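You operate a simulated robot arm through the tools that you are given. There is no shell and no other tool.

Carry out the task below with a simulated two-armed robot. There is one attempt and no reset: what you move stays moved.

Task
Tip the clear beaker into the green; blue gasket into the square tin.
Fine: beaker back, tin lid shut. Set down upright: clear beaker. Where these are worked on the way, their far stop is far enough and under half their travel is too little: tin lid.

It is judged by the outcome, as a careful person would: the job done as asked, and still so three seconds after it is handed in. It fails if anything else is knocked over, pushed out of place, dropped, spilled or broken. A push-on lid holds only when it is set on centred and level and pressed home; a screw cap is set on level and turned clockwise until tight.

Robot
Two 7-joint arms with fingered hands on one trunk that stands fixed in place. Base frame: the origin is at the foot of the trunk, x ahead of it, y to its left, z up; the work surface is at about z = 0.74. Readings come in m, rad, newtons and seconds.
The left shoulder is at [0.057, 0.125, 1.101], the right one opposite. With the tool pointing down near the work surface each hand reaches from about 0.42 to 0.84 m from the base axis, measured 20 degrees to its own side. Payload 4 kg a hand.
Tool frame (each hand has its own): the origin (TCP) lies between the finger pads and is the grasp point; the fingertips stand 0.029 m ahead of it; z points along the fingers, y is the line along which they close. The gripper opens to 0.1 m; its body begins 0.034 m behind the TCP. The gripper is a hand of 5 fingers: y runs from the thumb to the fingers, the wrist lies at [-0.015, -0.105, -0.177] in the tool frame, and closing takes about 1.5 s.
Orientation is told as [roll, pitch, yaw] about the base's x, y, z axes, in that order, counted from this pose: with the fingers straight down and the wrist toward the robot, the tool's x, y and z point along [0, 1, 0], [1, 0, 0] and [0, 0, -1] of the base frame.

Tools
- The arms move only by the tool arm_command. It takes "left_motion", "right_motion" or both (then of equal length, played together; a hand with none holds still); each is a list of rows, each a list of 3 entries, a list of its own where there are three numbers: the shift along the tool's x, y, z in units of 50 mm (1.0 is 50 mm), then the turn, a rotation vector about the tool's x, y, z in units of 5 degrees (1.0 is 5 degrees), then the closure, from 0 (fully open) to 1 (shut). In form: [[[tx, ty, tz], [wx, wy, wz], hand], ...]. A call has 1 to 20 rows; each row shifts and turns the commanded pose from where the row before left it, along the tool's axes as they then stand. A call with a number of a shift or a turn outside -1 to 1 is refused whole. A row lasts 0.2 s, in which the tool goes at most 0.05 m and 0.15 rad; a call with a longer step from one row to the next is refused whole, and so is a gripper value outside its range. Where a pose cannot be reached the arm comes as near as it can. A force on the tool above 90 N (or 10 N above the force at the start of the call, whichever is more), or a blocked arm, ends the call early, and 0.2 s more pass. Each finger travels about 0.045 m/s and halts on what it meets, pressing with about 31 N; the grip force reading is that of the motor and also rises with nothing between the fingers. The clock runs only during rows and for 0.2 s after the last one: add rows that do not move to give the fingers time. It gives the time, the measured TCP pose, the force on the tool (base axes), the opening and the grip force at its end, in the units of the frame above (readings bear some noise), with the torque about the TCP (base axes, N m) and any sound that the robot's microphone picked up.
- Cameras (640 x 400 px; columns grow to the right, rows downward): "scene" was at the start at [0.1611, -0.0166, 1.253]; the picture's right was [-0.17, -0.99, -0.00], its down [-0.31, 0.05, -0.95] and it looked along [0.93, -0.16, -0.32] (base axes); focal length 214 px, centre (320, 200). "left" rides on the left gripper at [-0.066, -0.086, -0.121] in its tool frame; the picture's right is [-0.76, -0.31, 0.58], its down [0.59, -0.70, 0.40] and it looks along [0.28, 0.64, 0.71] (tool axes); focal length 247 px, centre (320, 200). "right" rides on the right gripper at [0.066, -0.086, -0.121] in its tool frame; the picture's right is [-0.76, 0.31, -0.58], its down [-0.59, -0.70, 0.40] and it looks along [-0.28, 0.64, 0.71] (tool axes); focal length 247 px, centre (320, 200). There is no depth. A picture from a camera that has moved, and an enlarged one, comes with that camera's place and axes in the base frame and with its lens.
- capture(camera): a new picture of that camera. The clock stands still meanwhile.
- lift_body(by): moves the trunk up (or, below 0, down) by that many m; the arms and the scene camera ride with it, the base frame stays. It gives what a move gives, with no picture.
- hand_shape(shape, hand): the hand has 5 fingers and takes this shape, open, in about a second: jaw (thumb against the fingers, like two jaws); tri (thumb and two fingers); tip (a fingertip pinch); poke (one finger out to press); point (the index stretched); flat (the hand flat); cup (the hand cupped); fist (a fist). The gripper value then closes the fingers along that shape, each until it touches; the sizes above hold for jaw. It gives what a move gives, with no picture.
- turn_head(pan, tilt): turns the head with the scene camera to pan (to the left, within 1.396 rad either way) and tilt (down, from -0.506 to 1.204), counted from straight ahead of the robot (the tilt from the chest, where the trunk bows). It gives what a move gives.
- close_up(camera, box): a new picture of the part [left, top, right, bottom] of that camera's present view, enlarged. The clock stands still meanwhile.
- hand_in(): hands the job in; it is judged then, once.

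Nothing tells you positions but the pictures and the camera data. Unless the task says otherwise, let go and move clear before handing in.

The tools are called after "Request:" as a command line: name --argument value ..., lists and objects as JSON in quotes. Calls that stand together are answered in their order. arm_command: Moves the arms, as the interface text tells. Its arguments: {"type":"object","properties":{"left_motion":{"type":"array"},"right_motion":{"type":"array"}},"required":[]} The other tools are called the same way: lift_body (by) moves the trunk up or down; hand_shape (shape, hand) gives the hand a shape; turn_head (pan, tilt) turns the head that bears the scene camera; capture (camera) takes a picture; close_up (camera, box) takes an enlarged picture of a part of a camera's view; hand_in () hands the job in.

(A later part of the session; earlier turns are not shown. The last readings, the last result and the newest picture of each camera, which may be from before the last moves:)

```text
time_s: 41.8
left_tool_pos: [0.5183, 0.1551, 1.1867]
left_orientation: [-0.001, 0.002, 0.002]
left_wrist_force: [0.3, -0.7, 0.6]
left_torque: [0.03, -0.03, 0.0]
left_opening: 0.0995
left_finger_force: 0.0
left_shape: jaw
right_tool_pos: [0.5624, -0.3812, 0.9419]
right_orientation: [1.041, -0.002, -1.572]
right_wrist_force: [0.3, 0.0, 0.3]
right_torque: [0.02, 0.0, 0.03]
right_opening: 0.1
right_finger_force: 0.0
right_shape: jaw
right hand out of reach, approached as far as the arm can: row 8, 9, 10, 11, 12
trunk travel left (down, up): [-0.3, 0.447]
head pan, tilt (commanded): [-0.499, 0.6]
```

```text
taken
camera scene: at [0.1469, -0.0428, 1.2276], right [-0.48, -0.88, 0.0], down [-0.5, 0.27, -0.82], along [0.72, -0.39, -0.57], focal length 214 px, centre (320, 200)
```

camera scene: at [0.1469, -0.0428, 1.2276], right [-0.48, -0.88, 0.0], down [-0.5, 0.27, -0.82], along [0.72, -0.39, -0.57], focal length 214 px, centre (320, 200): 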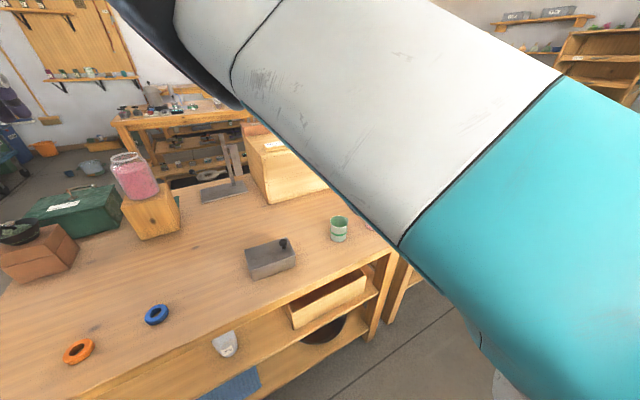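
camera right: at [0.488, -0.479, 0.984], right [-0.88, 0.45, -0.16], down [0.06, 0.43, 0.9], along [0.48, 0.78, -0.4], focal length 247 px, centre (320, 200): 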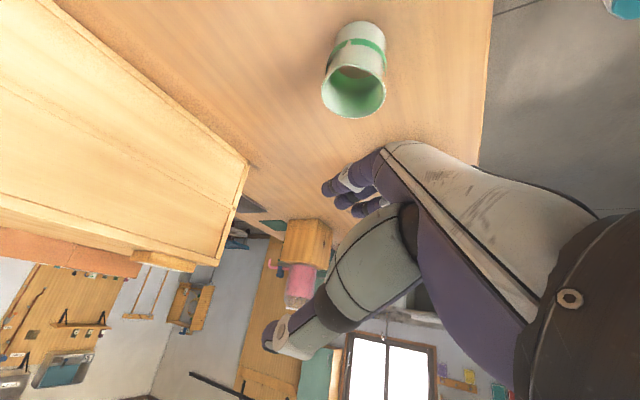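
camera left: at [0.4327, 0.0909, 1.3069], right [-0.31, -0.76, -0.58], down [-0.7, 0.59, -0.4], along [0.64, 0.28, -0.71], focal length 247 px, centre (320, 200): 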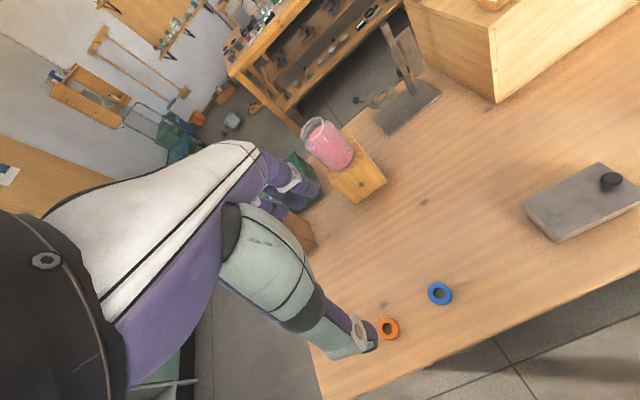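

The handshake grip would put fingers under the pouring lip, so a nominal grip (thumb near, fingers far) tipped about the forward axis is better. I'll unwind the right hand toward the nominal orientation first.

Request:
arm_command --right_motion '[[[0, 0, 0], [0, 0, -1], 0], [[0, 0, 0], [0, 0, -1], 0], [[0, 0, 0], [0, 0, -1], 0], [[0, 0, 0], [0, 0, -1], 0], [[0, 0, 0], [0, 0, -1], 0], [[0, 0, 0], [0, 0, -1], 0], [[0, 0, 0], [0, 0, -1], 0], [[0, 0, 0], [0, 0, -1], 0], [[0, 0, 0], [0, 0, -1], 0], [[0, 0, 0], [0, 0, 0], 0]]'

Request:
capture --camera "scene"

```text
time_s: 44.0
left_tool_pos: [0.5188, 0.1548, 1.1847]
left_orientation: [0.001, 0.002, 0.001]
left_wrist_force: [-0.8, 0.1, -0.3]
left_torque: [0.0, 0.02, 0.02]
left_opening: 0.0998
left_finger_force: 0.1
left_shape: jaw
right_tool_pos: [0.5656, -0.3801, 0.9403]
right_orientation: [0.875, -0.657, -1.105]
right_wrist_force: [0.5, 0.1, -0.1]
right_torque: [-0.01, 0.0, 0.01]
right_opening: 0.1
right_finger_force: 0.2
right_shape: jaw
trunk travel left (down, up): [-0.3, 0.447]
head pan, tilt (commanded): [-0.499, 0.6]
```

```text
taken
camera scene: at [0.1469, -0.0428, 1.2276], right [-0.48, -0.88, 0.0], down [-0.5, 0.27, -0.82], along [0.72, -0.39, -0.57], focal length 214 px, centre (320, 200)
```

scene: 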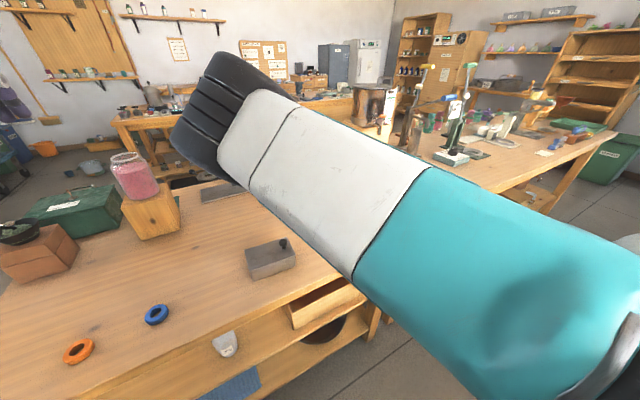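

Request:
arm_command --right_motion '[[[0, 0, 0], [0, 0, -1], 0], [[0, 0, 0], [0, 0, -1], 0], [[0, 0, 0], [0, 0, -1], 0], [[0, 0, 0], [0, 0, -1], 0], [[0, 0, 0], [0, 0, -1], 0], [[0, 0, 0], [0, 0, -1], 0], [[0, 0, 0], [0, 0, -1], 0], [[0, 0, 0], [0, 0, -1], 0], [[0, 0, 0], [0, 0, -1], 0], [[0, 0, 0], [0, 0, 0], 0]]'

Request:
arm_command --right_motion '[[[0, 0, 0], [1, 0, 0], 0], [[0, 0, 0], [1, 0, 0], 0], [[0, 0, 0], [1, 0, 0], 0], [[0, 0, 0], [1, 0, 0], 0], [[0, 0, 0], [1, 0, 0], 0], [[0, 0, 0], [1, 0, 0], 0], [[0, 0, 0], [1, 0, 0], 0], [[0, 0, 0], [1, 0, 0], 0], [[0, 0, 0], [1, 0, 0], 0], [[0, 0, 0], [1, 0, 0], 0], [[0, 0, 0], [1, 0, 0], 0], [[0, 0, 0], [1, 0, 0], 0], [[0, 0, 0], [0, 0, 0], 0]]'

Request:
capture --camera "scene"

```text
time_s: 46.2
left_tool_pos: [0.5191, 0.1554, 1.1862]
left_orientation: [0.0, 0.001, 0.001]
left_wrist_force: [0.1, -0.8, 0.2]
left_torque: [-0.01, 0.01, 0.01]
left_opening: 0.0997
left_finger_force: 0.1
left_shape: jaw
right_tool_pos: [0.5652, -0.3818, 0.9411]
right_orientation: [-0.003, -1.04, 0.0]
right_wrist_force: [-0.4, -0.8, 0.2]
right_torque: [0.0, -0.01, 0.05]
right_opening: 0.1
right_finger_force: 0.0
right_shape: jaw
trunk travel left (down, up): [-0.3, 0.447]
head pan, tilt (commanded): [-0.499, 0.6]
```

```text
time_s: 49.0
left_tool_pos: [0.5189, 0.1553, 1.187]
left_orientation: [-0.001, 0.003, 0.001]
left_wrist_force: [0.0, -0.6, 0.7]
left_torque: [0.02, 0.02, -0.03]
left_opening: 0.0998
left_finger_force: 0.1
left_shape: jaw
right_tool_pos: [0.5641, -0.3824, 0.9388]
right_orientation: [-0.002, 0.008, -0.007]
right_wrist_force: [0.1, -0.9, -0.6]
right_torque: [-0.03, 0.01, -0.01]
right_opening: 0.1
right_finger_force: 0.1
right_shape: jaw
trunk travel left (down, up): [-0.3, 0.447]
head pan, tilt (commanded): [-0.499, 0.6]
```

```text
taken
camera scene: at [0.1469, -0.0428, 1.2276], right [-0.48, -0.88, 0.0], down [-0.5, 0.27, -0.82], along [0.72, -0.39, -0.57], focal length 214 px, centre (320, 200)
```

scene: 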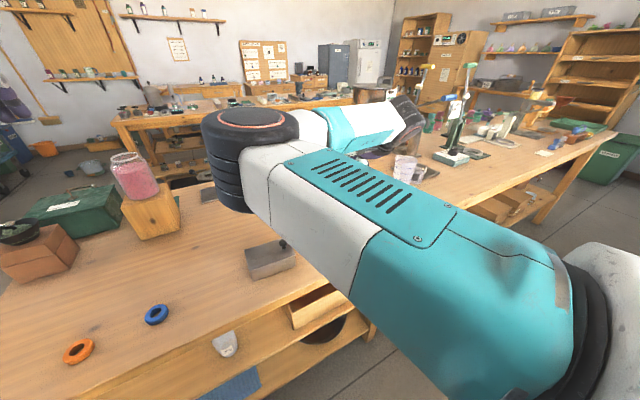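

The right hand is back to nominal but with the elbow inside (left). In this branch I'll test rolling the hand about the forward axis: first to -45° (wrist up-left), which would be the grasp attitude.

Request:
arm_command --right_motion '[[[0, 0, 0], [0, -1, 0], 0], [[0, 0, 0], [0, -1, 0], 0], [[0, 0, 0], [0, -1, 0], 0], [[0, 0, 0], [0, -1, 0], 0], [[0, 0, 0], [0, -1, 0], 0], [[0, 0, 0], [0, -1, 0], 0], [[0, 0, 0], [0, -1, 0], 0], [[0, 0, 0], [0, -1, 0], 0], [[0, 0, 0], [0, 0, 0], 0]]'

```text
time_s: 51.0
left_tool_pos: [0.5188, 0.1552, 1.1861]
left_orientation: [0.0, 0.003, 0.001]
left_wrist_force: [-0.2, -0.4, -1.1]
left_torque: [-0.02, 0.03, 0.01]
left_opening: 0.0997
left_finger_force: 0.1
left_shape: jaw
right_tool_pos: [0.5645, -0.3822, 0.9406]
right_orientation: [-0.701, 0.007, -0.006]
right_wrist_force: [0.3, -0.2, 0.0]
right_torque: [-0.01, 0.02, 0.0]
right_opening: 0.0997
right_finger_force: 0.0
right_shape: jaw
trunk travel left (down, up): [-0.3, 0.447]
head pan, tilt (commanded): [-0.499, 0.6]
```

Request:
arm_command --right_motion '[[[0.54, -0.25, -0.45], [0, 0, 0], 0], [[0.54, -0.25, -0.45], [0, 0, 0], 0], [[0, 0, 0], [0, 1, 0], 0], [[0, 0, 0], [0, 1, 0], 0], [[0, 0, 0], [0, 1, 0], 0], [[0, 0, 0], [0, 1, 0], 0], [[0, 0, 0], [0, 1, 0], 0], [[0, 0, 0], [0, 1, 0], 0], [[0, 0, 0], [0, 1, 0], 0], [[0, 0, 0], [0, 1, 0], 0], [[0, 0, 0], [0, 1, 0], 0], [[0, 0, 0], [0, 1, 0], 0], [[0, 0, 0], [0, 1, 0], 0], [[0, 0, 0], [0, 1, 0], 0], [[0, 0, 0], [0, 1, 0], 0], [[0, 0, 0], [0, 1, 0], 0], [[0, 0, 0], [0, 1, 0], 0], [[0, 0, 0], [0, 1, 0], 0], [[0, 0, 0], [0, 0, 0], 0]]'

```text
time_s: 55.0
left_tool_pos: [0.5191, 0.1549, 1.1867]
left_orientation: [0.001, 0.001, 0.001]
left_wrist_force: [0.3, 0.0, 0.6]
left_torque: [0.0, -0.04, 0.0]
left_opening: 0.0997
left_finger_force: 0.1
left_shape: jaw
right_tool_pos: [0.5597, -0.3733, 0.9396]
right_orientation: [0.698, 0.007, -0.005]
right_wrist_force: [-0.6, -0.7, 0.4]
right_torque: [-0.01, 0.0, -0.02]
right_opening: 0.1001
right_finger_force: 0.1
right_shape: jaw
right hand out of reach, approached as far as the arm can: row 1, 2
trunk travel left (down, up): [-0.3, 0.447]
head pan, tilt (commanded): [-0.499, 0.6]
```

Request:
arm_command --right_motion '[[[0, 0, 0], [0, 1, 0], 0], [[0, 0, 0], [0, 1, 0], 0], [[0, 0, 0], [0, 1, 0], 0], [[0, 0, 0], [0, 1, 0], 0], [[0, 0, 0], [0, 1, 0], 0], [[0, 0, 0], [0, 1, 0], 0], [[0, 0, 0], [0, 1, 0], 0], [[0, 0, 0], [0, 1, 0], 0], [[0, 0, 0], [0, 0, 0], 0]]'

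Request:
capture --camera "scene"

```text
time_s: 57.0
left_tool_pos: [0.5181, 0.155, 1.1856]
left_orientation: [-0.001, 0.002, 0.002]
left_wrist_force: [-0.1, -0.1, 0.0]
left_torque: [-0.01, 0.0, -0.02]
left_opening: 0.1
left_finger_force: 0.1
left_shape: jaw
right_tool_pos: [0.5591, -0.3723, 0.9401]
right_orientation: [1.397, 0.007, -0.005]
right_wrist_force: [0.2, 0.3, -0.4]
right_torque: [-0.01, 0.05, 0.01]
right_opening: 0.0998
right_finger_force: 0.0
right_shape: jaw
trunk travel left (down, up): [-0.3, 0.447]
head pan, tilt (commanded): [-0.499, 0.6]
```

```text
taken
camera scene: at [0.1469, -0.0428, 1.2276], right [-0.48, -0.88, 0.0], down [-0.5, 0.27, -0.82], along [0.72, -0.39, -0.57], focal length 214 px, centre (320, 200)
```

scene: 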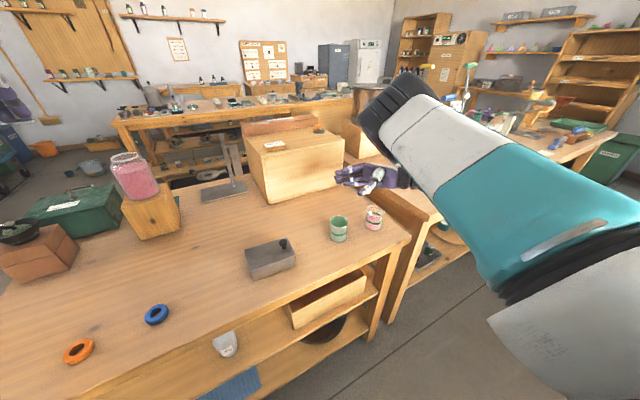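

Rolling to +80° works well and gives a clear view. Now I'll shift left to the pour place and roll back down to find where this limit lies there.

Request:
arm_command --right_motion '[[[0.12, -0.2, 0.69], [0, 0, 0], 0], [[0.12, -0.2, 0.69], [0, 0, 0], 0], [[0, 0, 0], [0, -1, 0], 0], [[0, 0, 0], [0, -1, 0], 0], [[0, 0, 0], [0, -1, 0], 0], [[0, 0, 0], [0, -1, 0], 0], [[0, 0, 0], [0, -1, 0], 0], [[0, 0, 0], [0, -1, 0], 0], [[0, 0, 0], [0, -1, 0], 0], [[0, 0, 0], [0, -1, 0], 0], [[0, 0, 0], [0, -1, 0], 0], [[0, 0, 0], [0, -1, 0], 0], [[0, 0, 0], [0, -1, 0], 0], [[0, 0, 0], [0, -1, 0], 0], [[0, 0, 0], [0, -1, 0], 0], [[0, 0, 0], [0, -1, 0], 0], [[0, 0, 0], [0, -1, 0], 0], [[0, 0, 0], [0, -1, 0], 0], [[0, 0, 0], [0, 0, 0], 0]]'

Request:
capture --camera "scene"

```text
time_s: 61.0
left_tool_pos: [0.5178, 0.1549, 1.185]
left_orientation: [0.0, 0.003, 0.002]
left_wrist_force: [0.1, 0.7, 0.1]
left_torque: [-0.02, -0.01, 0.03]
left_opening: 0.0997
left_finger_force: 0.1
left_shape: jaw
right_tool_pos: [0.5424, -0.3055, 0.939]
right_orientation: [-0.002, 0.006, -0.005]
right_wrist_force: [-0.8, -0.4, -0.9]
right_torque: [0.0, -0.02, 0.01]
right_opening: 0.1
right_finger_force: 0.1
right_shape: jaw
right hand out of reach, approached as far as the arm can: row 13
trunk travel left (down, up): [-0.3, 0.447]
head pan, tilt (commanded): [-0.499, 0.6]
```

```text
taken
camera scene: at [0.1469, -0.0428, 1.2276], right [-0.48, -0.88, 0.0], down [-0.5, 0.27, -0.82], along [0.72, -0.39, -0.57], focal length 214 px, centre (320, 200)
```

scene: 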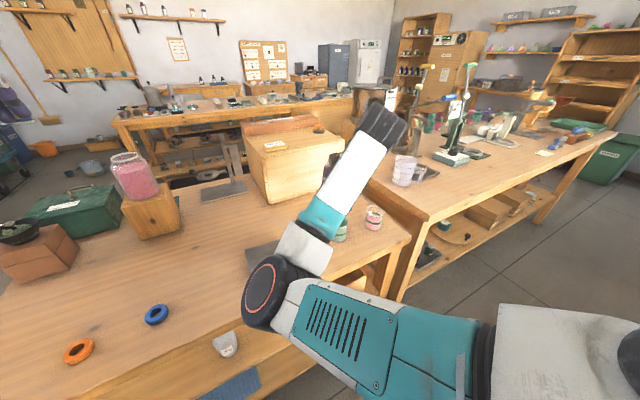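

The whole roll range works at the pour place. Next I'll go above the clear beaker with the hand rolled -20° (wrist leaning left) and look at it.

Request:
arm_command --right_motion '[[[-0.7, 0, 0], [0, 0, 0], 0], [[-0.7, 0, 0], [0, 0, 0], 0], [[-0.7, 0, 0], [0, 0, 0], 0], [[-0.7, 0, 0], [0, 0, 0], 0], [[0, 0, 0], [0, -1, 0], 0], [[0, 0, 0], [0, -1, 0], 0], [[0, 0, 0], [0, -1, 0], 0], [[0, 0, 0], [0, -1, 0], 0], [[0, 0, 0], [0, 0, 0], 0]]'

Request:
turn_head --pan -0.6 --tilt 0.7

Request:
capture --camera "scene"

Request:
capture --camera "right"

```text
time_s: 63.0
left_tool_pos: [0.5176, 0.1542, 1.1853]
left_orientation: [-0.001, 0.003, 0.002]
left_wrist_force: [0.3, -0.1, -0.3]
left_torque: [0.01, -0.02, 0.02]
left_opening: 0.0999
left_finger_force: 0.0
left_shape: jaw
right_tool_pos: [0.5419, -0.4462, 0.9381]
right_orientation: [-0.351, 0.007, -0.005]
right_wrist_force: [0.1, -0.1, -0.3]
right_torque: [-0.03, -0.01, -0.04]
right_opening: 0.1
right_finger_force: 0.1
right_shape: jaw
trunk travel left (down, up): [-0.3, 0.447]
head pan, tilt (commanded): [-0.499, 0.6]
```

```text
time_s: 63.7
left_tool_pos: [0.5191, 0.1552, 1.1849]
left_orientation: [-0.001, 0.0, 0.002]
left_wrist_force: [0.3, -0.2, 0.4]
left_torque: [0.01, 0.0, 0.0]
left_opening: 0.0998
left_finger_force: 0.0
left_shape: jaw
right_tool_pos: [0.5401, -0.4469, 0.9401]
right_orientation: [-0.35, 0.007, -0.005]
right_wrist_force: [0.3, 0.5, -0.3]
right_torque: [-0.01, -0.02, 0.03]
right_opening: 0.0999
right_finger_force: 0.1
right_shape: jaw
trunk travel left (down, up): [-0.3, 0.447]
head pan, tilt (commanded): [-0.6, 0.7]
```

```text
taken
camera scene: at [0.1394, -0.0485, 1.219], right [-0.56, -0.83, 0.0], down [-0.53, 0.36, -0.76], along [0.63, -0.43, -0.64], focal length 214 px, centre (320, 200)
```

scene: 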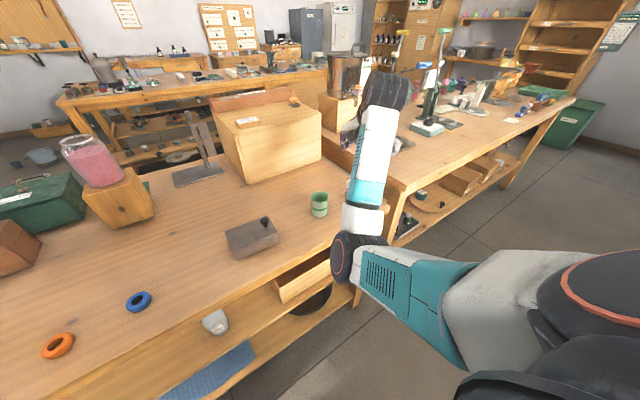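

```text
taken
camera right: at [0.4565, -0.3421, 1.0325], right [0.31, -0.51, 0.8], down [-0.71, -0.69, -0.17], along [0.63, -0.51, -0.58], focal length 247 px, centre (320, 200)
```

right: 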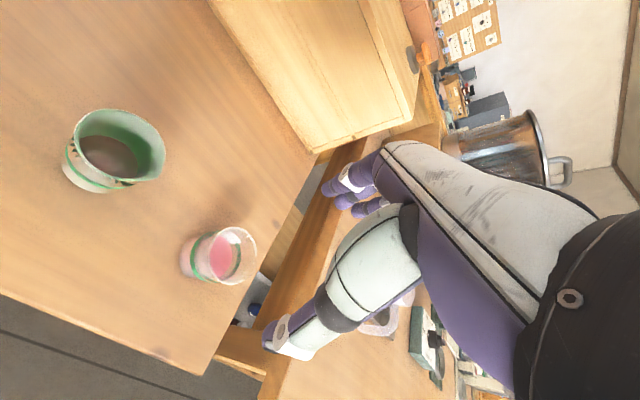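

The elbow is hanging low near the table edge, so I'll raise the trunk by 0.15 m to give the arm more clearance over the bench, then look again.

Request:
lift_body --by 0.15

Request:
capture --camera "scene"

```text
time_s: 65.4
left_tool_pos: [0.5201, 0.1537, 1.3356]
left_orientation: [-0.001, 0.003, 0.0]
left_wrist_force: [0.1, 0.4, -0.3]
left_torque: [0.01, 0.02, 0.01]
left_opening: 0.0996
left_finger_force: 0.1
left_shape: jaw
right_tool_pos: [0.5411, -0.4452, 1.0885]
right_orientation: [-0.35, 0.007, -0.005]
right_wrist_force: [-0.3, -0.1, -0.5]
right_torque: [-0.01, -0.01, -0.02]
right_opening: 0.0999
right_finger_force: 0.1
right_shape: jaw
trunk travel left (down, up): [-0.45, 0.297]
head pan, tilt (commanded): [-0.6, 0.7]
```

```text
taken
camera scene: at [0.109, -0.0487, 1.3715], right [-0.56, -0.83, 0.0], down [-0.53, 0.36, -0.76], along [0.63, -0.43, -0.64], focal length 214 px, centre (320, 200)
```

scene: 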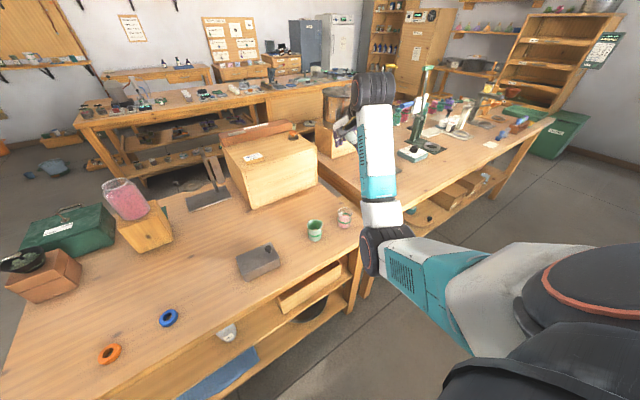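

Request:
close_up --camera "scene" --box '[300, 195, 364, 245]'

Request:
close_up --camera "right" --box '[40, 100, 280, 300]'

```text
8.00 times, centred on (332, 220) of scene
camera zoom: at [0.109, -0.0487, 1.3715], right [-0.56, -0.83, 0.0], down [-0.53, 0.36, -0.76], along [0.63, -0.43, -0.64], focal length 1716 px, centre (224, 40)
```

zoom: 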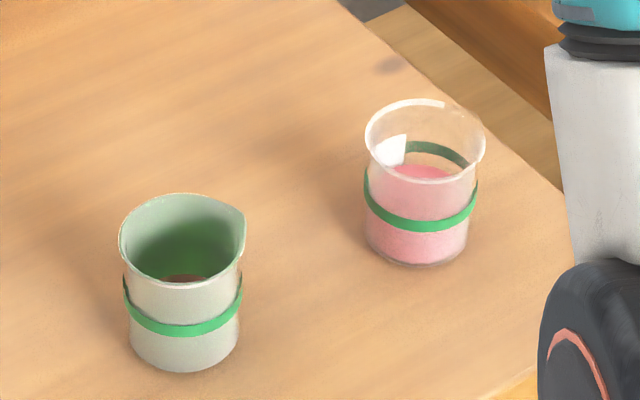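

```text
2.00 times, centred on (160, 200) of right
camera zoom: at [0.457, -0.3418, 1.1818], right [0.31, -0.51, 0.8], down [-0.71, -0.69, -0.17], along [0.63, -0.51, -0.58], focal length 494 px, centre (640, 200)
```

zoom: 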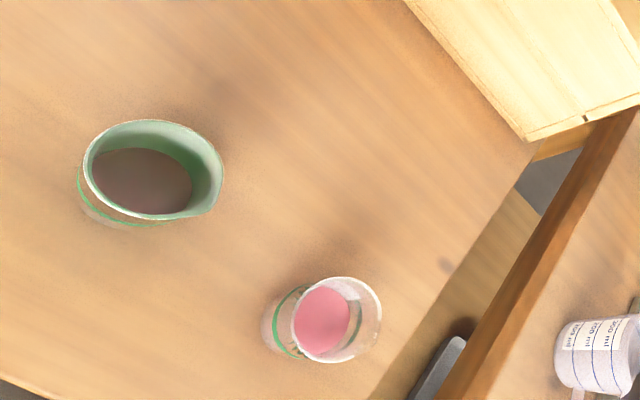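

The clear beaker is at about (0.549, -0.463), rim z≈0.81, and the green one at (0.559, -0.331). I'll descend to a hover over the clear beaker and check alignment.

Request:
arm_command --right_motion '[[[0.182, 0.027, 0.673], [0, 0, 0], 0], [[0.182, 0.027, 0.673], [0, 0, 0], 0], [[0.182, 0.027, 0.673], [0, 0, 0], 0], [[0.182, 0.027, 0.673], [0, 0, 0], 0], [[0.182, 0.027, 0.673], [0, 0, 0], 0], [[0.182, 0.027, 0.673], [0, 0, 0], 0], [[0, 0, 0], [0, 0, 0], 0]]'

Request:
capture --camera "scene"

Request:
capture --camera "right"

```text
time_s: 67.0
left_tool_pos: [0.518, 0.1547, 1.3363]
left_orientation: [-0.001, 0.001, 0.002]
left_wrist_force: [-0.5, 0.2, 0.6]
left_torque: [0.02, -0.01, -0.05]
left_opening: 0.0998
left_finger_force: 0.0
left_shape: jaw
right_tool_pos: [0.5473, -0.4635, 0.8795]
right_orientation: [-0.351, 0.007, -0.003]
right_wrist_force: [0.6, -0.9, -0.5]
right_torque: [-0.01, -0.02, 0.0]
right_opening: 0.0999
right_finger_force: 0.1
right_shape: jaw
trunk travel left (down, up): [-0.45, 0.297]
head pan, tilt (commanded): [-0.6, 0.7]
```

```text
taken
camera scene: at [0.1087, -0.0485, 1.3716], right [-0.56, -0.83, 0.0], down [-0.53, 0.36, -0.76], along [0.63, -0.43, -0.64], focal length 214 px, centre (320, 200)
```

scene: 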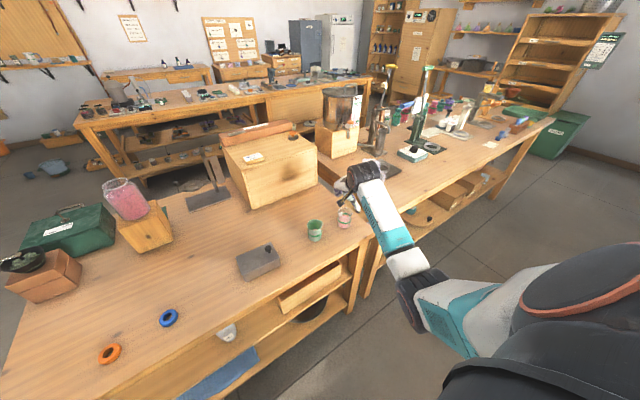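

```text
taken
camera right: at [0.4624, -0.3595, 0.9726], right [0.31, -0.51, 0.8], down [-0.71, -0.69, -0.17], along [0.63, -0.51, -0.58], focal length 247 px, centre (320, 200)
```

right: 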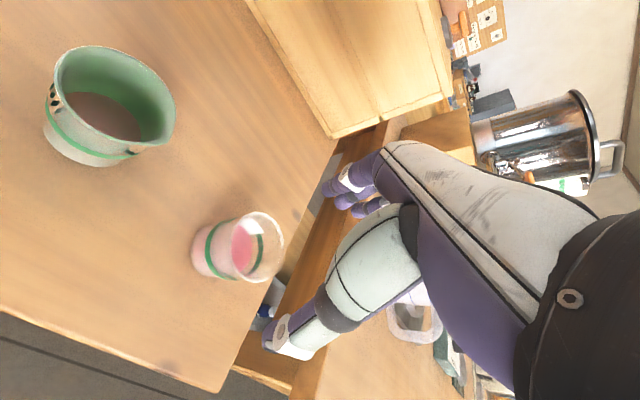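

Request:
close_up --camera "right" --box '[170, 190, 310, 300]'

Request:
close_up --camera "scene" --box '[300, 150, 420, 245]'

```text
3.64 times, centred on (240, 245) of right
camera zoom: at [0.4624, -0.3595, 0.9726], right [0.31, -0.51, 0.8], down [-0.71, -0.69, -0.17], along [0.63, -0.51, -0.58], focal length 898 px, centre (611, 36)
```

zoom: 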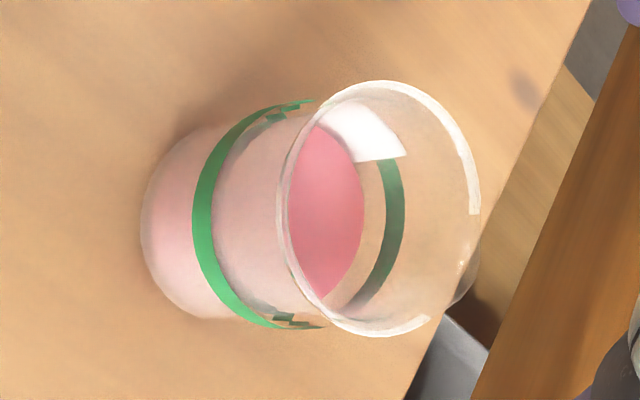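

```text
4.21 times, centred on (360, 198) of scene
camera zoom: at [0.1087, -0.0485, 1.3716], right [-0.56, -0.83, 0.0], down [-0.53, 0.36, -0.76], along [0.63, -0.43, -0.64], focal length 903 px, centre (152, 210)
```

zoom: 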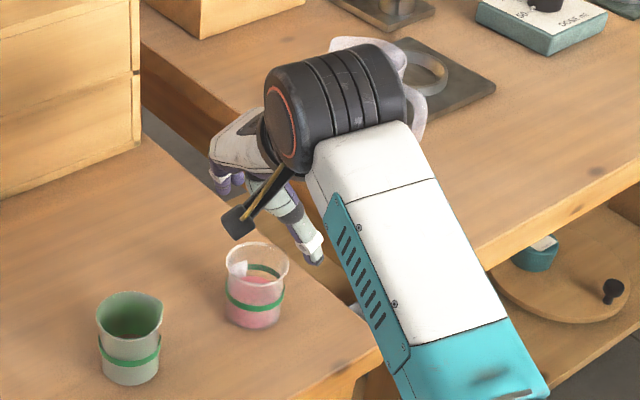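

Aligned within a few millimetres. I'll lower the hand around the beaker to z≈0.793 with the fingers open and check.

Request:
arm_command --right_motion '[[[0.126, 0, 0.322], [0, 0, 0], 0], [[0.126, 0, 0.322], [0, 0, 0], 0], [[0.126, 0, 0.322], [0, 0, 0], 0], [[0.126, 0, 0.322], [0, 0, 0], 0], [[0.126, 0.02, 0.322], [0, 0, 0], 0], [[0, 0, 0], [0, 0, 0], 0]]'

Request:
capture --camera "right"

Request:
close_up --camera "scene" --box '[290, 150, 410, 245]'

```text
time_s: 68.4
left_tool_pos: [0.5173, 0.1541, 1.3366]
left_orientation: [0.0, 0.002, 0.002]
left_wrist_force: [-0.2, 0.1, 0.1]
left_torque: [-0.03, 0.01, -0.03]
left_opening: 0.0998
left_finger_force: 0.0
left_shape: jaw
right_tool_pos: [0.5486, -0.4621, 0.7949]
right_orientation: [-0.352, 0.006, -0.004]
right_wrist_force: [0.5, 0.7, 0.0]
right_torque: [0.01, 0.0, 0.0]
right_opening: 0.1001
right_finger_force: 0.1
right_shape: jaw
trunk travel left (down, up): [-0.45, 0.297]
head pan, tilt (commanded): [-0.6, 0.7]
```

```text
taken
camera right: at [0.4642, -0.3575, 0.8872], right [0.31, -0.51, 0.8], down [-0.71, -0.69, -0.17], along [0.64, -0.51, -0.58], focal length 247 px, centre (320, 200)
```

right: 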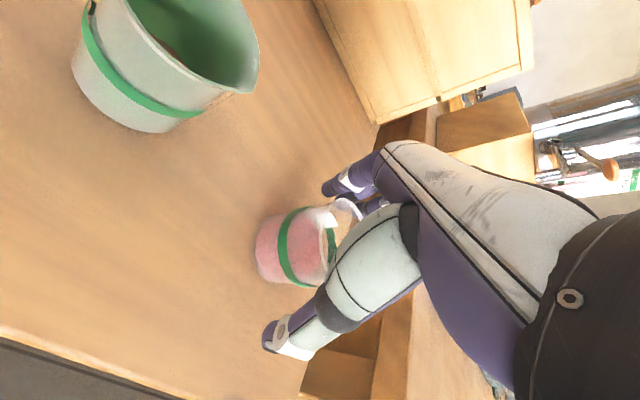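

```text
4.21 times, centred on (350, 198) of scene
camera zoom: at [0.1086, -0.0486, 1.3716], right [-0.56, -0.83, 0.0], down [-0.53, 0.36, -0.76], along [0.63, -0.43, -0.64], focal length 903 px, centre (194, 210)
```

zoom: 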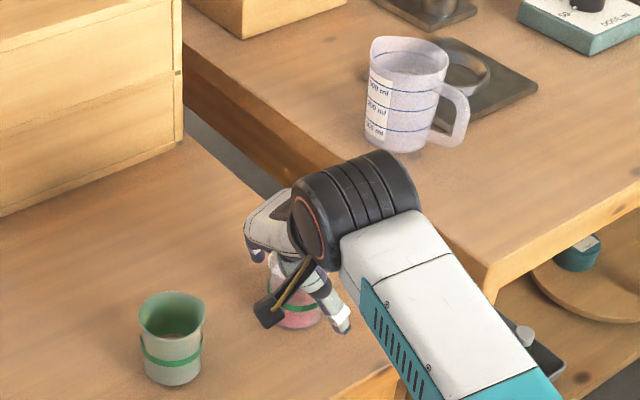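

The beaker is between thumb and fingers. Closing gently.

Request:
arm_command --right_motion '[[[0, 0, 0], [0, 0, 0], 0.2], [[0, 0, 0], [0, 0, 0], 0.35], [[0, 0, 0], [0, 0, 0], 0.45], [[0, 0, 0], [0, 0, 0], 0.55], [[0, 0, 0], [0, 0, 0], 0.65], [[0, 0, 0], [0, 0, 0], 0.7], [[0, 0, 0], [0, 0, 0], 0.7], [[0, 0, 0], [0, 0, 0], 0.7], [[0, 0, 0], [0, 0, 0], 0.7]]'

Request:
capture --camera "right"

Request:
close_up --camera "scene" --box '[290, 150, 410, 245]'

```text
time_s: 70.4
left_tool_pos: [0.5193, 0.1545, 1.3362]
left_orientation: [-0.001, 0.001, 0.002]
left_wrist_force: [-0.8, -0.1, -0.3]
left_torque: [0.01, -0.01, 0.02]
left_opening: 0.0999
left_finger_force: 0.0
left_shape: jaw
right_tool_pos: [0.548, -0.4617, 0.7947]
right_orientation: [-0.351, 0.008, -0.005]
right_wrist_force: [-0.4, 0.8, -0.5]
right_torque: [0.04, -0.01, 0.01]
right_opening: 0.045
right_finger_force: 30.4
right_shape: jaw
trunk travel left (down, up): [-0.45, 0.297]
head pan, tilt (commanded): [-0.6, 0.7]
```

```text
taken
camera right: at [0.4642, -0.3575, 0.8874], right [0.31, -0.51, 0.8], down [-0.71, -0.69, -0.17], along [0.63, -0.51, -0.58], focal length 247 px, centre (320, 200)
```

right: 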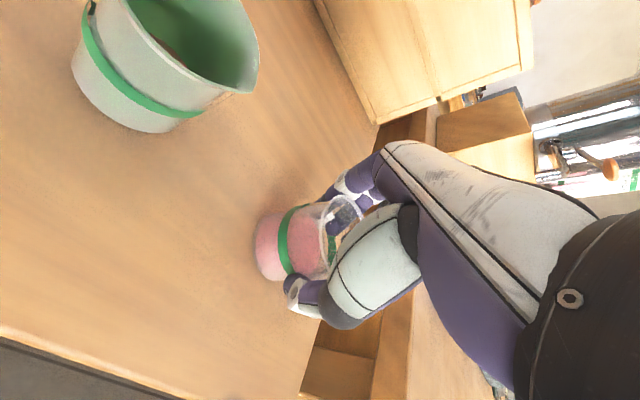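

```text
4.21 times, centred on (350, 198) of scene
camera zoom: at [0.1087, -0.0486, 1.3716], right [-0.56, -0.83, 0.0], down [-0.53, 0.36, -0.76], along [0.63, -0.43, -0.64], focal length 903 px, centre (194, 210)
```

zoom: 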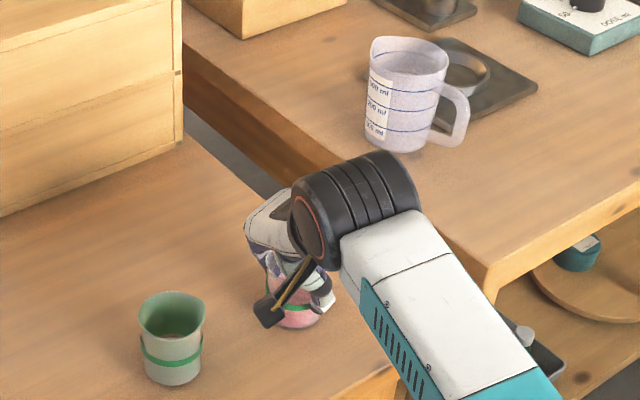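

Request:
close_up --camera "right" --box '[240, 150, 420, 320]'

Request:
close_up --camera "scene" --box '[330, 195, 370, 230]'

```text
2.35 times, centred on (330, 235) of right
camera zoom: at [0.4642, -0.3575, 0.8874], right [0.31, -0.51, 0.8], down [-0.71, -0.69, -0.17], along [0.63, -0.51, -0.58], focal length 581 px, centre (296, 118)
```

zoom: 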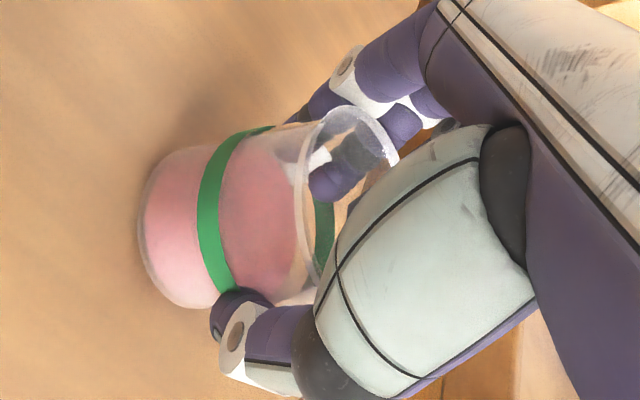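

```text
11.43 times, centred on (350, 212) of scene
camera zoom: at [0.1087, -0.0486, 1.3716], right [-0.56, -0.83, 0.0], down [-0.53, 0.36, -0.76], along [0.63, -0.43, -0.64], focal length 2451 px, centre (-23, 57)
```

zoom: 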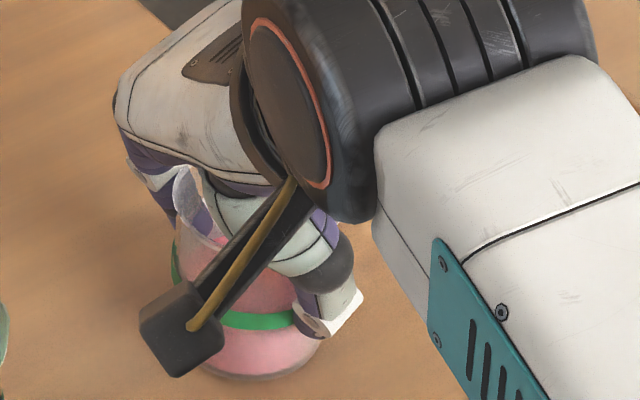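

The grip holds, but one outer finger looks to be curled round near the spout side. I'll release, lift off, and regrasp with the hand yawed about +20° so that the spout sits in the open gap between thumb and fingers.

Request:
arm_command --right_motion '[[[0, 0, 0], [0, 0, 0], 0.5], [[0, 0, 0], [0, 0, 0], 0.3], [[0, 0, 0], [0, 0, 0], 0.1], [[0, 0, 0], [0, 0, 0], 0], [[0, 0, 0], [0, 0, 0], 0], [[0, 0, 0], [0, 0, 0], 0], [[0, 0, 0], [0, 0, 0], 0], [[-0.12, 0, -0.33], [0, 0, 0], 0], [[-0.12, 0, -0.33], [0, 0, 0], 0], [[-0.12, 0, -0.33], [0, 0, 0], 0], [[-0.12, 0, -0.33], [0, 0, 0], 0], [[-0.12, 0, -0.33], [0, 0, 0], 0], [[-0.12, 0, -0.33], [0, 0, 0], 0], [[0, 0, 0], [0, 0, 0], 0]]'

Request:
capture --camera "right"

Request:
close_up --camera "scene" --box '[290, 150, 410, 245]'

```text
time_s: 73.4
left_tool_pos: [0.5189, 0.1544, 1.3366]
left_orientation: [-0.001, 0.003, 0.002]
left_wrist_force: [0.1, 0.1, 1.0]
left_torque: [-0.02, 0.0, 0.03]
left_opening: 0.0999
left_finger_force: 0.0
left_shape: jaw
right_tool_pos: [0.5475, -0.4621, 0.8987]
right_orientation: [-0.35, 0.007, -0.004]
right_wrist_force: [0.9, -0.4, 0.0]
right_torque: [0.01, 0.0, -0.02]
right_opening: 0.0999
right_finger_force: 0.1
right_shape: jaw
trunk travel left (down, up): [-0.45, 0.297]
head pan, tilt (commanded): [-0.6, 0.7]
```

```text
taken
camera right: at [0.4641, -0.3583, 0.9924], right [0.31, -0.51, 0.8], down [-0.71, -0.69, -0.17], along [0.63, -0.51, -0.58], focal length 247 px, centre (320, 200)
```

right: 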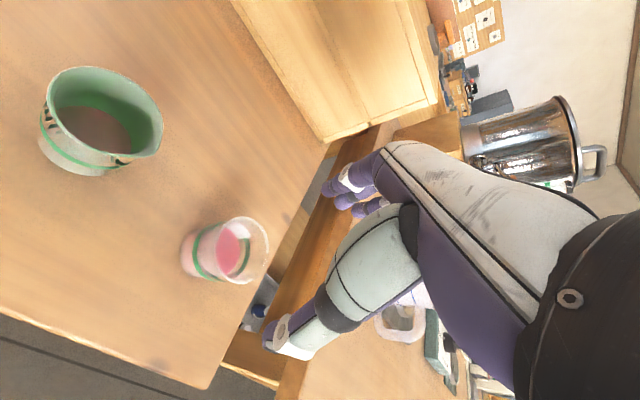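

```text
4.21 times, centred on (350, 198) of scene
camera zoom: at [0.1088, -0.0486, 1.3716], right [-0.56, -0.83, 0.0], down [-0.53, 0.36, -0.76], along [0.63, -0.43, -0.64], focal length 903 px, centre (194, 210)
```

zoom: 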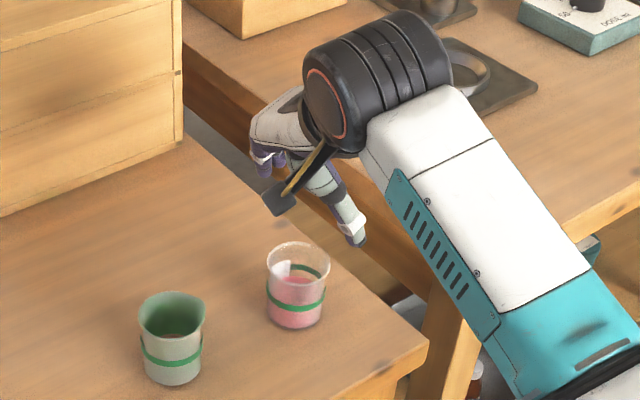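

Request:
arm_command --right_motion '[[[0, 0, 0], [-0.343, 0, -0.939], 0], [[0, 0, 0], [-0.343, 0, -0.939], 0], [[0, 0, 0], [-0.343, 0, -0.939], 0], [[0, 0, 0], [-0.343, 0, -0.939], 0], [[0, 0, 0], [0, 0, 0], 0]]'

Request:
capture --camera "right"

Request:
close_up --camera "scene" --box '[300, 195, 364, 245]'

```text
time_s: 74.6
left_tool_pos: [0.5178, 0.1543, 1.3357]
left_orientation: [0.0, 0.001, 0.002]
left_wrist_force: [0.6, -0.3, -0.1]
left_torque: [-0.01, 0.02, 0.04]
left_opening: 0.1001
left_finger_force: 0.1
left_shape: jaw
right_tool_pos: [0.5498, -0.4619, 0.9005]
right_orientation: [-0.347, 0.007, 0.344]
right_wrist_force: [-0.4, 0.1, -0.6]
right_torque: [-0.02, 0.01, -0.01]
right_opening: 0.0999
right_finger_force: 0.0
right_shape: jaw
trunk travel left (down, up): [-0.45, 0.297]
head pan, tilt (commanded): [-0.6, 0.7]
```

```text
taken
camera right: at [0.4343, -0.3932, 0.9927], right [0.47, -0.38, 0.8], down [-0.43, -0.89, -0.17], along [0.77, -0.26, -0.58], focal length 247 px, centre (320, 200)
```

right: 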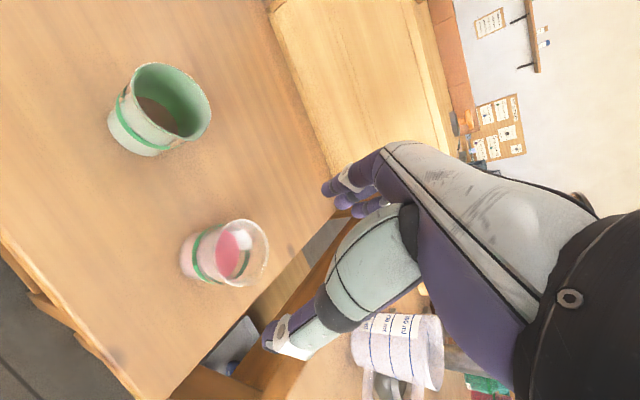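

```text
8.00 times, centred on (332, 220) of scene
camera zoom: at [0.1088, -0.0486, 1.3716], right [-0.56, -0.83, 0.0], down [-0.53, 0.36, -0.76], along [0.63, -0.43, -0.64], focal length 1716 px, centre (224, 40)
```

zoom: 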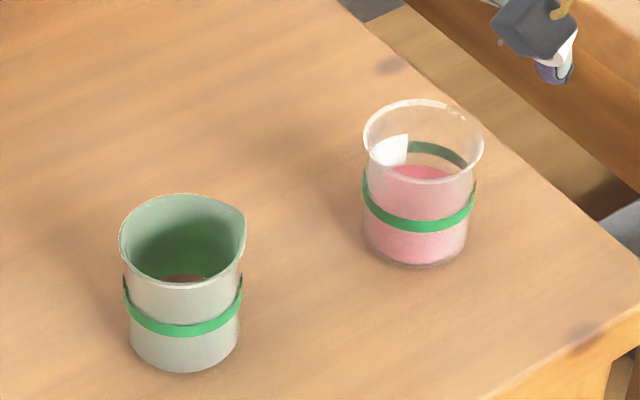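

The beaker stayed in place. Now I'll rehearse the carry and tip with the empty hand in this yawed attitude: shift left above the green beaker first.

Request:
arm_command --right_motion '[[[0.61, 0.257, -0.383], [0, 0, 0], 0], [[0.61, 0.257, -0.383], [0, 0, 0], 0], [[0.61, 0.257, -0.383], [0, 0, 0], 0], [[0.61, 0.257, -0.383], [0, 0, 0], 0], [[0, 0, 0], [0, 0, 0], 0]]'

```text
time_s: 75.8
left_tool_pos: [0.5168, 0.1538, 1.3357]
left_orientation: [0.001, -0.001, 0.003]
left_wrist_force: [-0.1, -0.1, 0.4]
left_torque: [-0.05, 0.01, -0.01]
left_opening: 0.0998
left_finger_force: 0.0
left_shape: jaw
right_tool_pos: [0.5507, -0.3116, 0.9295]
right_orientation: [-0.348, 0.007, 0.344]
right_wrist_force: [-0.3, 0.4, -1.1]
right_torque: [0.0, 0.04, 0.01]
right_opening: 0.0997
right_finger_force: 0.1
right_shape: jaw
trunk travel left (down, up): [-0.45, 0.297]
head pan, tilt (commanded): [-0.6, 0.7]
```

Request:
arm_command --right_motion '[[[0, 0, 0], [-0.321, 0.94, 0.117], 0], [[0, 0, 0], [-0.321, 0.94, 0.117], 0], [[0, 0, 0], [-0.321, 0.94, 0.117], 0], [[0, 0, 0], [-0.321, 0.94, 0.117], 0], [[0, 0, 0], [-0.321, 0.94, 0.117], 0], [[0, 0, 0], [-0.321, 0.94, 0.117], 0], [[0, 0, 0], [-0.321, 0.94, 0.117], 0], [[0, 0, 0], [-0.321, 0.94, 0.117], 0], [[0, 0, 0], [-0.321, 0.94, 0.117], 0], [[0, 0, 0], [-0.321, 0.94, 0.117], 0], [[0, 0, 0], [-0.321, 0.94, 0.117], 0], [[0, 0, 0], [-0.321, 0.94, 0.117], 0], [[0, 0, 0], [-0.321, 0.94, 0.117], 0], [[0, 0, 0], [-0.321, 0.94, 0.117], 0], [[0, 0, 0], [-0.321, 0.94, 0.117], 0], [[0, 0, 0], [-0.321, 0.94, 0.117], 0], [[0, 0, 0], [-0.321, 0.94, 0.117], 0], [[0, 0, 0], [-0.321, 0.94, 0.117], 0], [[0, 0, 0], [-0.321, 0.94, 0.117], 0], [[0, 0, 0], [-0.321, 0.94, 0.117], 0]]'

Request:
capture --camera "scene"

Request:
capture --camera "right"

```text
time_s: 80.0
left_tool_pos: [0.5188, 0.1552, 1.3354]
left_orientation: [0.001, 0.003, 0.003]
left_wrist_force: [-0.2, 0.5, -0.3]
left_torque: [0.02, 0.0, 0.0]
left_opening: 0.1
left_finger_force: 0.0
left_shape: jaw
right_tool_pos: [0.5507, -0.312, 0.9295]
right_orientation: [1.407, -0.334, -0.068]
right_wrist_force: [0.8, -0.1, -0.5]
right_torque: [-0.04, -0.05, -0.01]
right_opening: 0.0999
right_finger_force: 0.0
right_shape: jaw
trunk travel left (down, up): [-0.45, 0.297]
head pan, tilt (commanded): [-0.6, 0.7]
```

```text
taken
camera scene: at [0.1089, -0.0485, 1.3716], right [-0.56, -0.83, 0.0], down [-0.53, 0.36, -0.76], along [0.63, -0.43, -0.64], focal length 214 px, centre (320, 200)
```

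scene: 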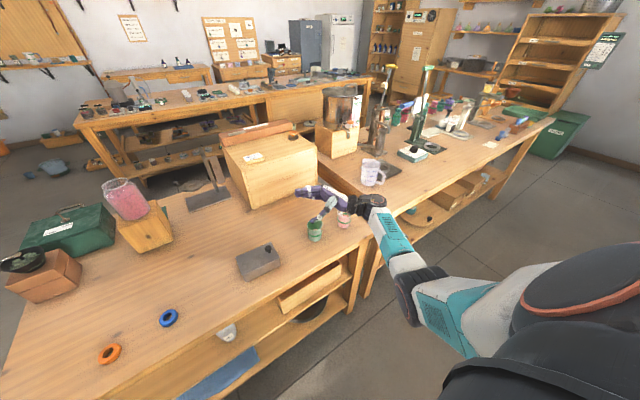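

```text
taken
camera right: at [0.4345, -0.4122, 0.9822], right [0.46, -0.73, -0.52], down [-0.43, 0.33, -0.84], along [0.78, 0.61, -0.16], focal length 247 px, centre (320, 200)
```

right: 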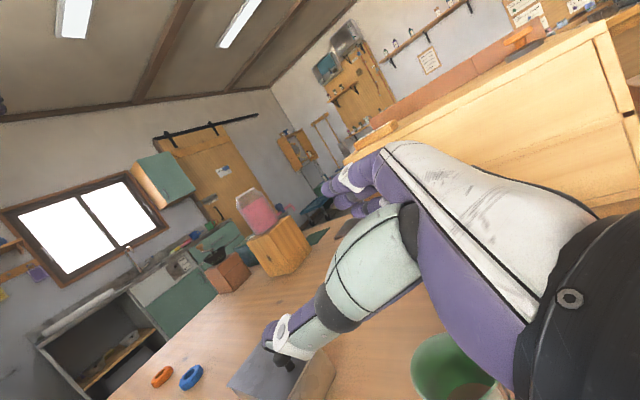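

Request:
close_up --camera "scene" --box '[280, 165, 400, 250]'

```text
4.71 times, centred on (340, 208) of scene
camera zoom: at [0.1089, -0.0485, 1.3716], right [-0.56, -0.83, 0.0], down [-0.53, 0.36, -0.76], along [0.63, -0.43, -0.64], focal length 1009 px, centre (226, 165)
```

zoom: 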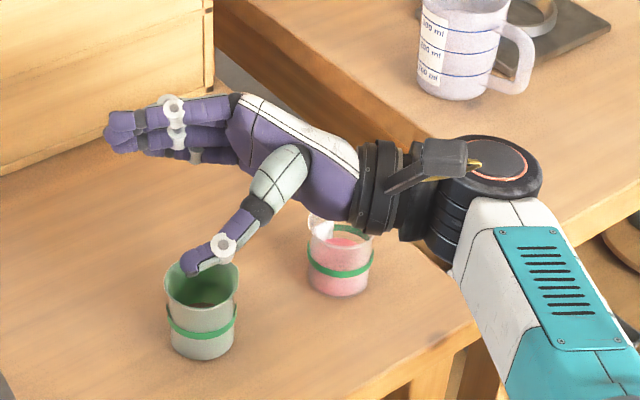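

The tip rehearses cleanly to 100° with no drift. I'll roll back upright and return to hover over the clear beaker.

Request:
arm_command --right_motion '[[[0, 0, 0], [0.321, -0.94, -0.117], 0], [[0, 0, 0], [0.321, -0.94, -0.117], 0], [[0, 0, 0], [0.321, -0.94, -0.117], 0], [[0, 0, 0], [0.321, -0.94, -0.117], 0], [[0, 0, 0], [0.321, -0.94, -0.117], 0], [[0, 0, 0], [0.321, -0.94, -0.117], 0], [[0, 0, 0], [0.321, -0.94, -0.117], 0], [[0, 0, 0], [0.321, -0.94, -0.117], 0], [[0, 0, 0], [0.321, -0.94, -0.117], 0], [[0, 0, 0], [0.321, -0.94, -0.117], 0], [[0, 0, 0], [0.321, -0.94, -0.117], 0], [[0, 0, 0], [0.321, -0.94, -0.117], 0], [[0, 0, 0], [0.321, -0.94, -0.117], 0], [[0, 0, 0], [0.321, -0.94, -0.117], 0], [[0, 0, 0], [0.321, -0.94, -0.117], 0], [[0, 0, 0], [0.321, -0.94, -0.117], 0], [[0, 0, 0], [0.321, -0.94, -0.117], 0], [[0, 0, 0], [0.321, -0.94, -0.117], 0], [[0, 0, 0], [0.321, -0.94, -0.117], 0], [[0, 0, 0], [0.321, -0.94, -0.117], 0]]'

Request:
arm_command --right_motion '[[[-0.61, -0.257, 0.383], [0, 0, 0], 0], [[-0.61, -0.257, 0.383], [0, 0, 0], 0], [[-0.61, -0.257, 0.383], [0, 0, 0], 0], [[-0.61, -0.257, 0.383], [0, 0, 0], 0], [[0, 0, 0], [0, 0, 0], 0]]'

Request:
close_up --camera "right" --box '[160, 190, 300, 300]'

```text
time_s: 84.2
left_tool_pos: [0.5182, 0.1549, 1.3356]
left_orientation: [0.0, 0.002, 0.0]
left_wrist_force: [-1.4, -0.7, -0.4]
left_torque: [0.0, -0.01, -0.01]
left_opening: 0.0996
left_finger_force: 0.0
left_shape: jaw
right_tool_pos: [0.5501, -0.313, 0.9292]
right_orientation: [-0.349, 0.008, 0.345]
right_wrist_force: [0.6, 0.8, 0.2]
right_torque: [0.02, 0.03, 0.02]
right_opening: 0.1
right_finger_force: 0.1
right_shape: jaw
trunk travel left (down, up): [-0.45, 0.297]
head pan, tilt (commanded): [-0.6, 0.7]
```

```text
time_s: 85.4
left_tool_pos: [0.5181, 0.1542, 1.3369]
left_orientation: [-0.001, 0.003, 0.003]
left_wrist_force: [0.7, -0.8, -0.4]
left_torque: [-0.02, -0.01, -0.03]
left_opening: 0.1
left_finger_force: 0.1
left_shape: jaw
right_tool_pos: [0.5486, -0.462, 0.8975]
right_orientation: [-0.347, 0.007, 0.344]
right_wrist_force: [0.2, -0.7, -0.2]
right_torque: [-0.04, -0.02, 0.02]
right_opening: 0.0996
right_finger_force: 0.2
right_shape: jaw
trunk travel left (down, up): [-0.45, 0.297]
head pan, tilt (commanded): [-0.6, 0.7]
```

```text
3.64 times, centred on (230, 245) of right
camera zoom: at [0.4344, -0.3925, 0.9898], right [0.47, -0.38, 0.8], down [-0.43, -0.89, -0.17], along [0.77, -0.26, -0.58], focal length 898 px, centre (647, 36)
```

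zoom: 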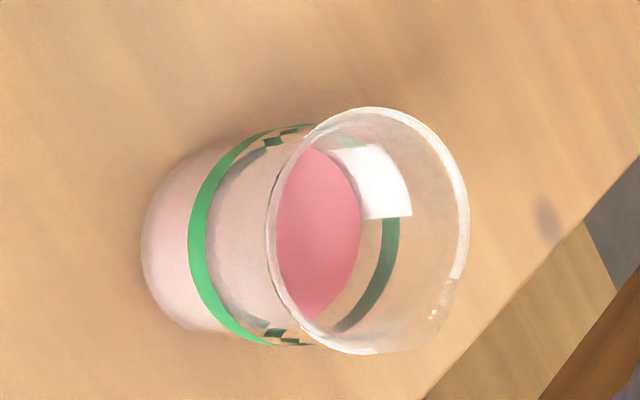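

The beaker centre is at about (0.547, -0.462), under the hand. Lowering and grasping.

Request:
arm_command --right_motion '[[[0.142, -0.004, 0.389], [0, 0, 0], 0], [[0.142, -0.004, 0.389], [0, 0, 0], 0], [[0.142, -0.004, 0.389], [0, 0, 0], 0], [[0.142, -0.004, 0.389], [0, 0, 0], 0], [[0.142, -0.004, 0.389], [0, 0, 0], 0], [[0, 0, 0], [0, 0, 0], 0], [[0, 0, 0], [0, 0, 0], 0.2], [[0, 0, 0], [0, 0, 0], 0.35], [[0, 0, 0], [0, 0, 0], 0.45], [[0, 0, 0], [0, 0, 0], 0.55], [[0, 0, 0], [0, 0, 0], 0.65], [[0, 0, 0], [0, 0, 0], 0.7], [[0, 0, 0], [0, 0, 0], 0.7], [[0, 0, 0], [0, 0, 0], 0.7]]'

Request:
close_up --camera "right" --box '[220, 150, 420, 320]'

Request:
close_up --camera "scene" --box '[310, 180, 380, 240]'

```text
time_s: 88.4
left_tool_pos: [0.5181, 0.1554, 1.3374]
left_orientation: [-0.001, 0.001, 0.0]
left_wrist_force: [-0.5, -0.1, -0.9]
left_torque: [-0.01, 0.01, -0.02]
left_opening: 0.0996
left_finger_force: 0.2
left_shape: jaw
right_tool_pos: [0.5465, -0.462, 0.7956]
right_orientation: [-0.348, 0.007, 0.344]
right_wrist_force: [0.3, -0.1, 0.2]
right_torque: [-0.01, 0.01, -0.02]
right_opening: 0.044
right_finger_force: 30.8
right_shape: jaw
trunk travel left (down, up): [-0.45, 0.297]
head pan, tilt (commanded): [-0.6, 0.7]
```

```text
2.35 times, centred on (320, 235) of right
camera zoom: at [0.4316, -0.3926, 0.8885], right [0.47, -0.38, 0.8], down [-0.43, -0.89, -0.17], along [0.77, -0.26, -0.58], focal length 581 px, centre (320, 118)
```

zoom: 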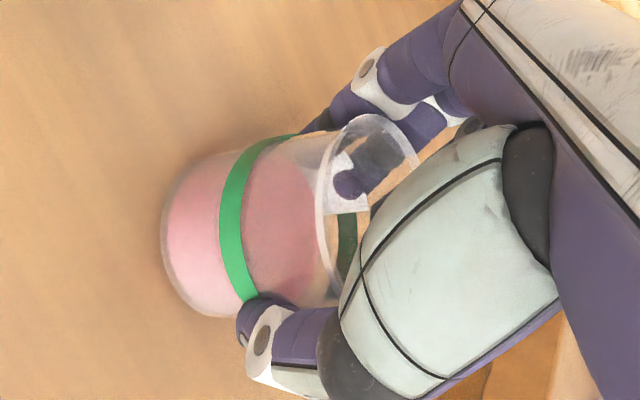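

```text
6.67 times, centred on (345, 210) of scene
camera zoom: at [0.1088, -0.0487, 1.3716], right [-0.56, -0.83, 0.0], down [-0.53, 0.36, -0.76], along [0.63, -0.43, -0.64], focal length 1430 px, centre (153, 133)
```

zoom: 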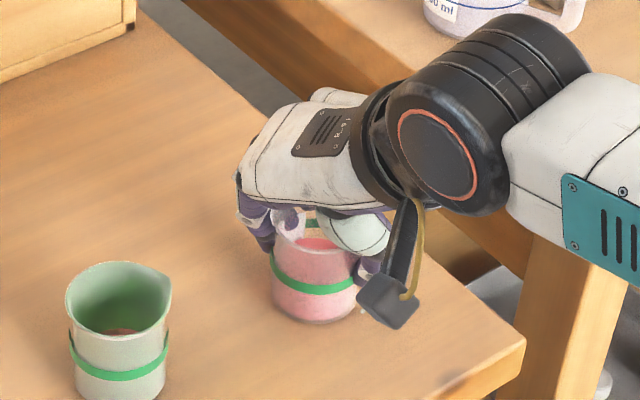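

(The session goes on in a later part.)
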